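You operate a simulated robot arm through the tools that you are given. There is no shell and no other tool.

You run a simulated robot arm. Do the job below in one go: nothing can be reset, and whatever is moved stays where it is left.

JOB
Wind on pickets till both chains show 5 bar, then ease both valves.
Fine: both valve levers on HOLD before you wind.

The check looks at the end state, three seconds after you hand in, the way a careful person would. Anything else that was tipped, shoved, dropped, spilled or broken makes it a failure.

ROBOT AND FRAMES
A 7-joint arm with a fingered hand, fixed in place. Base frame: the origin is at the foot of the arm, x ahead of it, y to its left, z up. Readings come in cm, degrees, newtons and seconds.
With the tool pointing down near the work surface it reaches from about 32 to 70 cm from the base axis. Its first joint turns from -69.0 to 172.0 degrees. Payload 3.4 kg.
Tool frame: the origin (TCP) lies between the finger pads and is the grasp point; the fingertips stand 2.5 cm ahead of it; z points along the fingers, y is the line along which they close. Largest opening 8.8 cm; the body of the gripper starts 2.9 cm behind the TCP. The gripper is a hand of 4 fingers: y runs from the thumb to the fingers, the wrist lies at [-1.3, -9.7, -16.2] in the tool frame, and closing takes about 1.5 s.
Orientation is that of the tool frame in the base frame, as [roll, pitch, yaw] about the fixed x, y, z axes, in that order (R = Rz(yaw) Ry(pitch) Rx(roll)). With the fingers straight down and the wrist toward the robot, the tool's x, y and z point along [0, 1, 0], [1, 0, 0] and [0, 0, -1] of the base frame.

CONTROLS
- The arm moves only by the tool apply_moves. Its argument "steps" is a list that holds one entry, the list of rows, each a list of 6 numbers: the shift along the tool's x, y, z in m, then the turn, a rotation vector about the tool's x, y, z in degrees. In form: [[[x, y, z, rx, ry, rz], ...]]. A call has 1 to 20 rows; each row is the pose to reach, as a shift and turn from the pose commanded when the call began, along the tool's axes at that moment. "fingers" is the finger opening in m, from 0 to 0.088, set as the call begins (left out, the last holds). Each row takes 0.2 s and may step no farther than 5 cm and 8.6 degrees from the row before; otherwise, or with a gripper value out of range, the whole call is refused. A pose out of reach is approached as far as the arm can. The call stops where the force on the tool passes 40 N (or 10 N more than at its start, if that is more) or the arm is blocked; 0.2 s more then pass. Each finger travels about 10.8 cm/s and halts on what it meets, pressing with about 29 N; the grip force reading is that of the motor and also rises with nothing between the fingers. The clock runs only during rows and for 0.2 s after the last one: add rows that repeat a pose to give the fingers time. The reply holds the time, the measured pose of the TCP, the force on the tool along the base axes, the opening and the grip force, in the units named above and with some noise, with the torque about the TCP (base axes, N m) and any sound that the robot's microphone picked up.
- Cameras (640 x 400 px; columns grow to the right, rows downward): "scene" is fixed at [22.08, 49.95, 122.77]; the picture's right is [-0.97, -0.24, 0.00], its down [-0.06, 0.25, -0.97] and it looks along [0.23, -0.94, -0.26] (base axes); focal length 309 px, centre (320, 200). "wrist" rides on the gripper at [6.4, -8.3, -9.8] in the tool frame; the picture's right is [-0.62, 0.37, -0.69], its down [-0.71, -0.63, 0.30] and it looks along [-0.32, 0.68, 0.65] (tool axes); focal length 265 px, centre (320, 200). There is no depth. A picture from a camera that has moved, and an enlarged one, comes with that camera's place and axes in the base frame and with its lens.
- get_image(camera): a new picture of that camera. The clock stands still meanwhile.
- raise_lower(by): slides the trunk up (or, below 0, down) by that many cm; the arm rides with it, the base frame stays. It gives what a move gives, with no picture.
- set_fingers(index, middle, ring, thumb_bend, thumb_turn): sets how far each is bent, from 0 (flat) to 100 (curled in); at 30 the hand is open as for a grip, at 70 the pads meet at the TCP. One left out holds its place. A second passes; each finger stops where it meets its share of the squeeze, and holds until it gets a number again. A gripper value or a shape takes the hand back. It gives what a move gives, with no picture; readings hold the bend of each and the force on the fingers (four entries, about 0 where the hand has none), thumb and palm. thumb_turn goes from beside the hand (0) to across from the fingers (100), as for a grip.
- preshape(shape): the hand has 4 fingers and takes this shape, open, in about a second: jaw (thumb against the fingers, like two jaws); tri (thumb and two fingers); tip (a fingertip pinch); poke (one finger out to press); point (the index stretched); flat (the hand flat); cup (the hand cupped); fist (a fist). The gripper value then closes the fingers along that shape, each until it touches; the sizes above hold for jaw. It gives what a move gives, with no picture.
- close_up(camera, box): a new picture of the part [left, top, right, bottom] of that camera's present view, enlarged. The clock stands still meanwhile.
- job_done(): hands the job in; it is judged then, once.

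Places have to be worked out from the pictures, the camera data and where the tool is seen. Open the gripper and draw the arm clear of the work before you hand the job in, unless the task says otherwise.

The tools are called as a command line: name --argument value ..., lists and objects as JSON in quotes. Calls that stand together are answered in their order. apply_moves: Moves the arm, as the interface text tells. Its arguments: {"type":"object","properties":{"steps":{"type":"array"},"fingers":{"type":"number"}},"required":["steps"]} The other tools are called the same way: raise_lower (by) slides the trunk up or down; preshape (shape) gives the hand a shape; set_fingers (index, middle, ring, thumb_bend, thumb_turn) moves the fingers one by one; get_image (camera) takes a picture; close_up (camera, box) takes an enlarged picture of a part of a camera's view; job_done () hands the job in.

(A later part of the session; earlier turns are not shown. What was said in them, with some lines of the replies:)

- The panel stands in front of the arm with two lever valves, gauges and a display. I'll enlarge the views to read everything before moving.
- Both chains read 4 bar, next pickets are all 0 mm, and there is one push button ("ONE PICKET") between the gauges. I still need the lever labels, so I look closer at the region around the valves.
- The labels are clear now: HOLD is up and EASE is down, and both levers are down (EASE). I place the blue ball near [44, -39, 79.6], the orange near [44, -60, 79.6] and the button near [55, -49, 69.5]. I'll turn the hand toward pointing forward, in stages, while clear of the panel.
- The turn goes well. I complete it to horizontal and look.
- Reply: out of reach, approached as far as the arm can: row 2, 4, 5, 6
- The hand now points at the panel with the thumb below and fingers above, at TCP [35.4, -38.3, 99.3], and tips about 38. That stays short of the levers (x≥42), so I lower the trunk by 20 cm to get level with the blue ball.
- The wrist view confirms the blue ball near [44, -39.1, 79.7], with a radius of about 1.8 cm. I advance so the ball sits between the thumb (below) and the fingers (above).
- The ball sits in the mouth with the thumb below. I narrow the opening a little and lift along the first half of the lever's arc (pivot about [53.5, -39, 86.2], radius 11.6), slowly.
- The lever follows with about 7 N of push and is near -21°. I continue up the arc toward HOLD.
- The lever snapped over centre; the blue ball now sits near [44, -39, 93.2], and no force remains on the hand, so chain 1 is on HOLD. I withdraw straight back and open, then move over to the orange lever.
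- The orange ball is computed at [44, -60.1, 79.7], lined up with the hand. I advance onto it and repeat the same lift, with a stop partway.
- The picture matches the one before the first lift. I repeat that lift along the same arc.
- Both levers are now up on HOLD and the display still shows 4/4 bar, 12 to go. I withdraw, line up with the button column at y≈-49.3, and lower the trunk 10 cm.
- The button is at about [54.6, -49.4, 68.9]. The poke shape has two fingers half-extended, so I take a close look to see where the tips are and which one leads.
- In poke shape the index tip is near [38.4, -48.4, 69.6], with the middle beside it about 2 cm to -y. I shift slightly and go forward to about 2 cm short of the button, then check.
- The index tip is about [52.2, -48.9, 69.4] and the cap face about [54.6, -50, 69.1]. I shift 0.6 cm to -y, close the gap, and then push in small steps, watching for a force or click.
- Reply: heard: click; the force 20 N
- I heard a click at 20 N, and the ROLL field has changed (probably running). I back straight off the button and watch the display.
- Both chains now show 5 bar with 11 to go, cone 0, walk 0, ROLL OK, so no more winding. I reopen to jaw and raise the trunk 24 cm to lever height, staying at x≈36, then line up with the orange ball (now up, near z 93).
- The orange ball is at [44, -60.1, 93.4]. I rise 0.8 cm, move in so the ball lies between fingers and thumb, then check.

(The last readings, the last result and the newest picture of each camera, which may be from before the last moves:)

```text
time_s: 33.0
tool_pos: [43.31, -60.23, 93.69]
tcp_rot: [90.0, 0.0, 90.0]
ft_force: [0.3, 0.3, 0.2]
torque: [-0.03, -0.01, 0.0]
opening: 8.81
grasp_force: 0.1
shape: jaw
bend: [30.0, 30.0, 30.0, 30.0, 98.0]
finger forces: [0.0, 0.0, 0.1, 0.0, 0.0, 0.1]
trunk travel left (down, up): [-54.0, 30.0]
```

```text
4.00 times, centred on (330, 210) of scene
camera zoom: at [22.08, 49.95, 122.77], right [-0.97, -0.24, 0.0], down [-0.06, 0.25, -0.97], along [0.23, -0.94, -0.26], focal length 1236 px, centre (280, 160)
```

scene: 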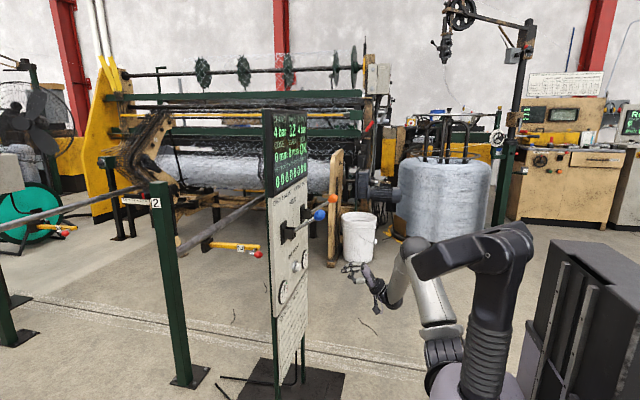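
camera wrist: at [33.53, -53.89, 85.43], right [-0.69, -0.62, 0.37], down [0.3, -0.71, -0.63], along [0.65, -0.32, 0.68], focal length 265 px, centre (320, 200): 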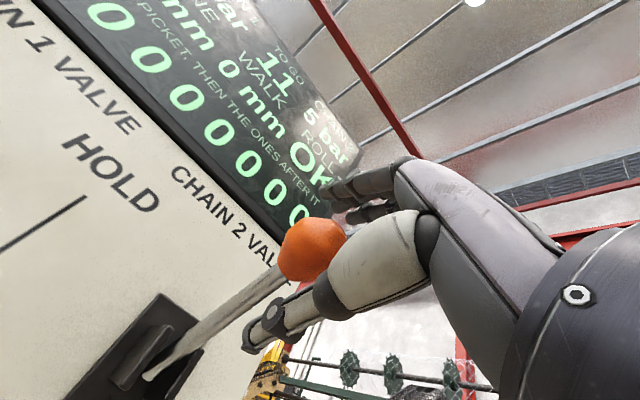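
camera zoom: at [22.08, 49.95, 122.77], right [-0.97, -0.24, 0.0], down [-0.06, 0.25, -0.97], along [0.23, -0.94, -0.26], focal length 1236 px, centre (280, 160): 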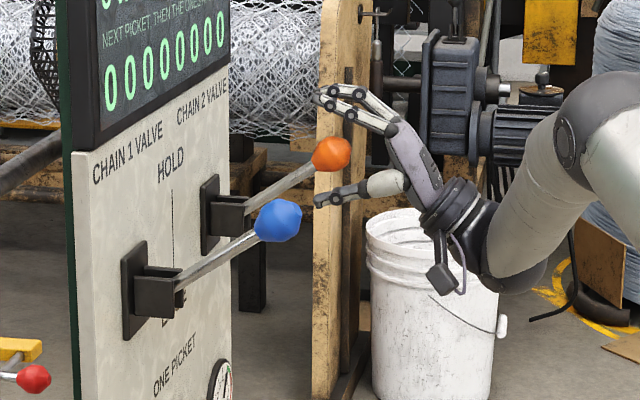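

The ball is between the fingers and thumb with clearance. I narrow the opening slightly and press down along the arc, in two stages.

apply_moves --steps '[[[0, 0, 0, 0, 0, 0], [0, 0, 0, 0, 0, 0], [0, -0.008, 0, 0, 0, 0], [0, -0.016, 0, 0, 0, 0], [0, -0.025, -0.003, 0, 0, 0], [0, -0.034, -0.008, 0, 0, 0], [0, -0.043, -0.012, 0, 0, 0], [0, -0.052, -0.0155, 0, 0, 0]]]' --fingers 0.065

get_image --camera "wrist"

close_up --camera "scene" --box '[270, 160, 390, 260]'

```text
time_s: 34.8
tool_pos: [41.55, -60.03, 88.65]
tcp_rot: [89.9, 0.0, 89.9]
ft_force: [-1.8, -0.7, 3.1]
torque: [0.01, -0.15, 0.01]
opening: 6.63
grasp_force: 0.0
shape: jaw
bend: [25.0, 35.0, 33.0, 55.0, 99.0]
finger forces: [2.9, 0.8, 0.1, 0.0, 0.1, 0.0]
trunk travel left (down, up): [-54.0, 30.0]
```

```text
taken
camera wrist: at [31.73, -53.79, 80.31], right [-0.69, -0.62, 0.37], down [0.3, -0.71, -0.63], along [0.65, -0.32, 0.68], focal length 265 px, centre (320, 200)
```

wrist: 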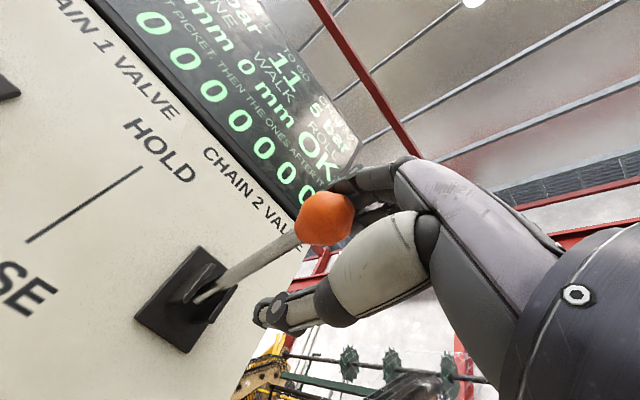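

```text
4.00 times, centred on (330, 210) of scene
camera zoom: at [22.08, 49.95, 122.77], right [-0.97, -0.24, 0.0], down [-0.06, 0.25, -0.97], along [0.23, -0.94, -0.26], focal length 1236 px, centre (280, 160)
```

zoom: 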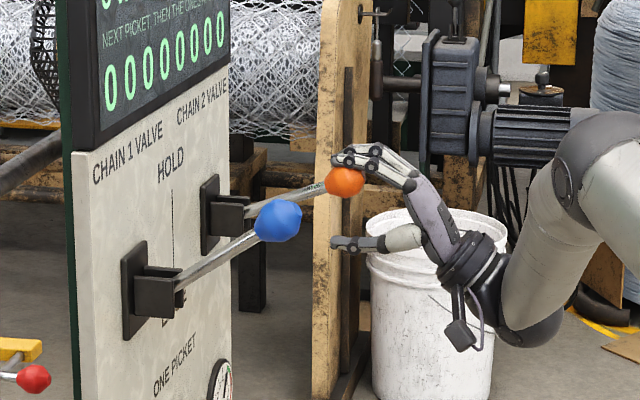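

The fingers are pressing the orange lever down smoothly (about 3 N, ball near z 90.6). I continue through centre toward EASE.

apply_moves --steps '[[[0, -0.01, -0.003, 0, 0, 0], [0, -0.02, -0.005, 0, 0, 0], [0, -0.03, -0.006, 0, 0, 0], [0, -0.04, -0.006, 0, 0, 0], [0, -0.05, -0.005, 0, 0, 0], [0, -0.06, -0.003, 0, 0, 0], [0, -0.07, 0, 0, 0, 0], [0, -0.08, 0.004, 0, 0, 0]]]'

get_image --camera "wrist"

close_up --camera "scene" --box '[250, 100, 410, 280]'

```text
time_s: 36.6
tool_pos: [42.05, -60.08, 80.59]
tcp_rot: [90.0, 0.0, 90.1]
ft_force: [0.6, 0.0, 0.1]
torque: [-0.02, 0.03, 0.03]
opening: 6.54
grasp_force: 0.1
shape: jaw
bend: [27.0, 36.0, 33.0, 55.0, 99.0]
finger forces: [0.1, 0.0, 0.0, 0.0, 0.1, 0.1]
trunk travel left (down, up): [-54.0, 30.0]
```

```text
taken
camera wrist: at [32.25, -53.89, 72.23], right [-0.69, -0.62, 0.37], down [0.3, -0.71, -0.63], along [0.65, -0.32, 0.68], focal length 265 px, centre (320, 200)
```

wrist: 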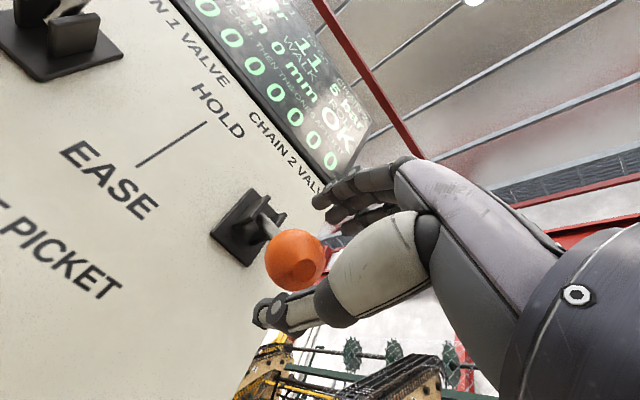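

```text
2.22 times, centred on (330, 190) of scene
camera zoom: at [22.08, 49.95, 122.77], right [-0.97, -0.24, 0.0], down [-0.06, 0.25, -0.97], along [0.23, -0.94, -0.26], focal length 686 px, centre (298, 222)
```

zoom: 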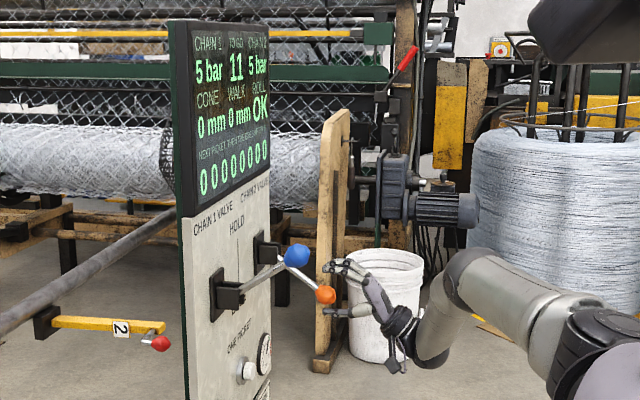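

The orange lever snapped down to EASE and the display is still 5/5 bar. I withdraw, rise and move across to the blue lever.

apply_moves --steps '[[[0, 0, -0.01, 0, 0, 0], [0, 0, -0.025, 0, 0, 0], [0, 0, -0.04, 0, 0, 0], [0, 0, -0.055, 0, 0, 0], [0, 0, -0.06, 0, 0, 0], [0, 0.03, -0.06, 0, 0, 0], [0.02, 0.06, -0.06, 0, 0, 0], [0.05, 0.09, -0.06, 0, 0, 0], [0.08, 0.12, -0.06, 0, 0, 0], [0.11, 0.131, -0.06, 0, 0, 0], [0.14, 0.131, -0.06, 0, 0, 0], [0.17, 0.131, -0.06, 0, 0, 0], [0.2, 0.131, -0.06, 0, 0, 0], [0.21, 0.131, -0.06, 0, 0, 0]]]' --fingers 0.088

get_image --camera "wrist"

```text
time_s: 39.6
tool_pos: [36.13, -39.17, 93.62]
tcp_rot: [90.1, 0.1, 90.0]
ft_force: [-0.3, 0.3, 0.2]
torque: [-0.03, 0.02, 0.01]
opening: 8.79
grasp_force: 0.1
shape: jaw
bend: [30.0, 30.0, 30.0, 30.0, 98.0]
finger forces: [0.0, 0.1, 0.0, 0.0, 0.1, 0.1]
trunk travel left (down, up): [-54.0, 30.0]
```

```text
taken
camera wrist: at [26.21, -32.9, 85.36], right [-0.69, -0.62, 0.37], down [0.3, -0.71, -0.63], along [0.65, -0.32, 0.68], focal length 265 px, centre (320, 200)
```

wrist: 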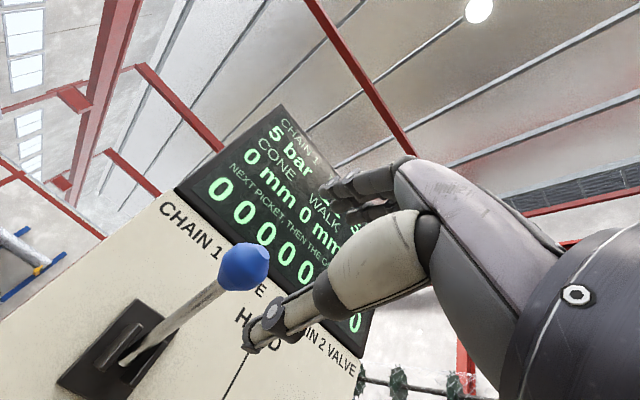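

The blue ball is at about [44, -39.1, 93.4], in line with the hand. I advance 7.2 cm and then do the same two-stage press down, first stage now.

apply_moves --steps '[[[0, 0.001, 0.015, 0, 0, 0], [0, 0.001, 0.03, 0, 0, 0], [0, 0.001, 0.045, 0, 0, 0], [0, 0.001, 0.06, 0, 0, 0], [0, 0.001, 0.072, 0, 0, 0]]]'

apply_moves --steps '[[[0, 0, 0, 0, 0, 0], [0, 0, 0, 0, 0, 0], [0, -0.008, 0, 0, 0, 0], [0, -0.016, 0, 0, 0, 0], [0, -0.025, -0.003, 0, 0, 0], [0, -0.034, -0.008, 0, 0, 0], [0, -0.043, -0.012, 0, 0, 0], [0, -0.052, -0.0155, 0, 0, 0]]]' --fingers 0.065

get_image --camera "wrist"

```text
time_s: 40.8
tool_pos: [43.41, -39.16, 93.74]
tcp_rot: [90.1, 0.0, 90.0]
ft_force: [0.4, 0.6, -0.7]
torque: [0.04, 0.03, 0.01]
opening: 8.75
grasp_force: 0.1
shape: jaw
bend: [30.0, 30.0, 30.0, 30.0, 98.0]
finger forces: [0.0, 0.0, 0.0, 0.0, 0.0, 0.0]
trunk travel left (down, up): [-54.0, 30.0]
```

```text
time_s: 42.6
tool_pos: [41.55, -39.05, 88.5]
tcp_rot: [89.9, 0.0, 90.0]
ft_force: [-2.8, -0.5, 4.6]
torque: [0.04, -0.16, 0.0]
opening: 6.65
grasp_force: 0.1
shape: jaw
bend: [25.0, 35.0, 33.0, 55.0, 99.0]
finger forces: [3.4, 0.9, 0.0, 0.1, 0.1, 0.0]
trunk travel left (down, up): [-54.0, 30.0]
```

```text
taken
camera wrist: at [31.79, -32.78, 80.33], right [-0.69, -0.62, 0.37], down [0.31, -0.71, -0.63], along [0.65, -0.32, 0.68], focal length 265 px, centre (320, 200)
```

wrist: 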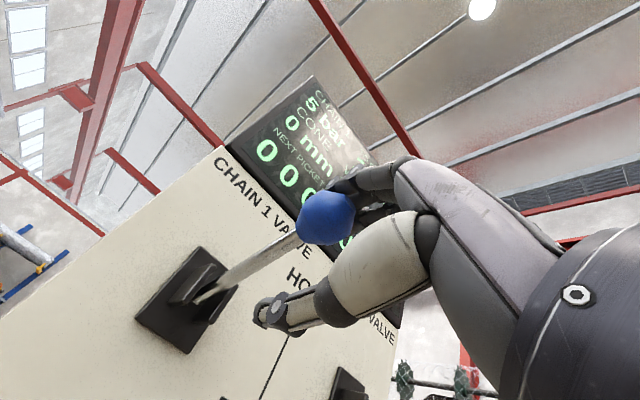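

The readings and picture match the orange lever's at the same stage. I carry on through centre to EASE.

apply_moves --steps '[[[0, -0.01, -0.003, 0, 0, 0], [0, -0.02, -0.005, 0, 0, 0], [0, -0.03, -0.006, 0, 0, 0], [0, -0.04, -0.006, 0, 0, 0], [0, -0.05, -0.005, 0, 0, 0], [0, -0.06, -0.003, 0, 0, 0], [0, -0.07, 0, 0, 0, 0], [0, -0.08, 0.004, 0, 0, 0]]]'

get_image --camera "wrist"

close_up --camera "scene" --box '[250, 100, 410, 280]'

```text
time_s: 44.4
tool_pos: [42.12, -39.1, 80.5]
tcp_rot: [90.0, 0.0, 90.0]
ft_force: [0.4, -0.3, 0.3]
torque: [0.05, -0.02, -0.02]
opening: 6.5
grasp_force: 0.1
shape: jaw
bend: [27.0, 36.0, 33.0, 55.0, 99.0]
finger forces: [0.0, 0.0, 0.1, 0.0, 0.1, 0.1]
trunk travel left (down, up): [-54.0, 30.0]
```

```text
taken
camera wrist: at [32.29, -32.87, 72.29], right [-0.69, -0.62, 0.37], down [0.3, -0.71, -0.63], along [0.65, -0.32, 0.68], focal length 265 px, centre (320, 200)
```

wrist: 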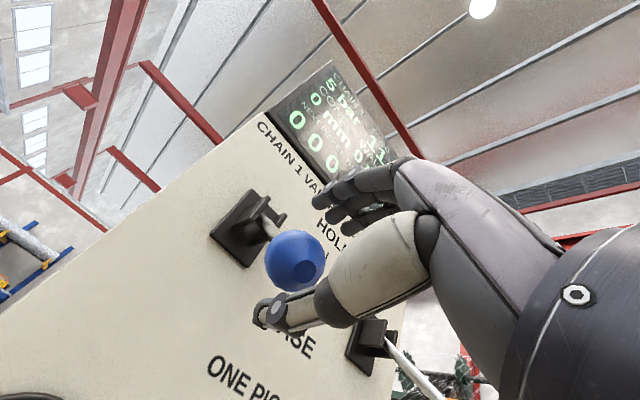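

```text
2.22 times, centred on (330, 190) of scene
camera zoom: at [22.08, 49.95, 122.77], right [-0.97, -0.24, 0.0], down [-0.06, 0.25, -0.97], along [0.23, -0.94, -0.26], focal length 686 px, centre (298, 222)
```

zoom: 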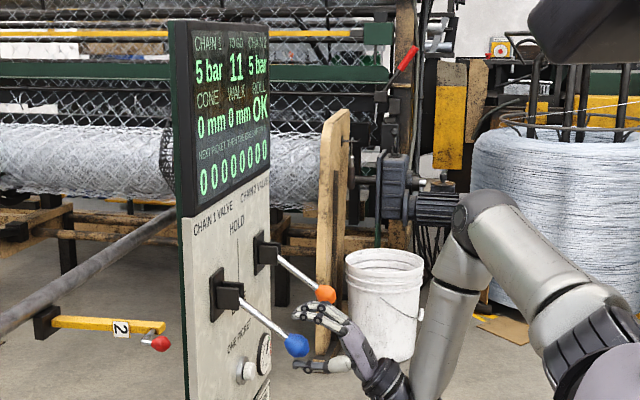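

Both levers are down on EASE and the display reads 5/5 bar, 11 to go, OK. I withdraw with the hand open and verify the final state.

apply_moves --steps '[[[0, 0, -0.01, 0, 0, 0], [0, 0, -0.025, 0, 0, 0], [0, 0, -0.04, 0, 0, 0], [0, 0, -0.055, 0, 0, 0], [0, 0, -0.063, 0, 0, 0], [0, 0.03, -0.065, 0, 0, 0], [0, 0.06, -0.067, 0, 0, 0], [0, 0.09, -0.067, 0, 0, 0], [0, 0.12, -0.067, 0, 0, 0]]]' --fingers 0.088

get_image --camera "scene"

close_up --camera "scene" --box '[250, 100, 350, 280]'

```text
time_s: 46.4
tool_pos: [35.5, -39.05, 92.61]
tcp_rot: [90.0, 0.0, 90.0]
ft_force: [-0.2, 0.4, -0.8]
torque: [0.0, 0.01, 0.01]
opening: 8.78
grasp_force: 0.1
shape: jaw
bend: [30.0, 30.0, 30.0, 30.0, 98.0]
finger forces: [0.0, 0.1, 0.1, 0.0, 0.0, 0.1]
trunk travel left (down, up): [-54.0, 30.0]
```

```text
taken
```

scene: 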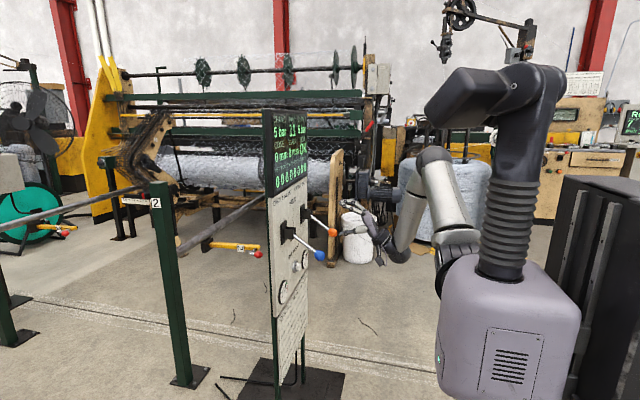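

```text
2.22 times, centred on (300, 190) of scene
camera zoom: at [22.08, 49.95, 122.77], right [-0.97, -0.24, 0.0], down [-0.06, 0.25, -0.97], along [0.23, -0.94, -0.26], focal length 686 px, centre (364, 222)
```

zoom: 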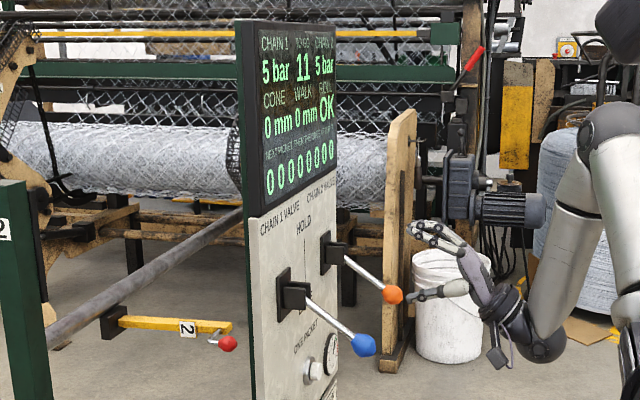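

Both chains show 5 bar, both levers rest on EASE, nothing else has moved, and the open hand is clear of the panel. I hand the job in.

job_done

```text
The job is handed in.
```

I wound on one picket with both valve levers on HOLD, which took both chains from 4 to 5 bar. I then moved both levers back down to EASE.

At hand-in the display showed 5 bar on each chain, 11 pickets to go, cone and walk at 0 mm, and the roll OK. The hand is open and clear of the panel, and I saw nothing else tipped, shoved or dropped.
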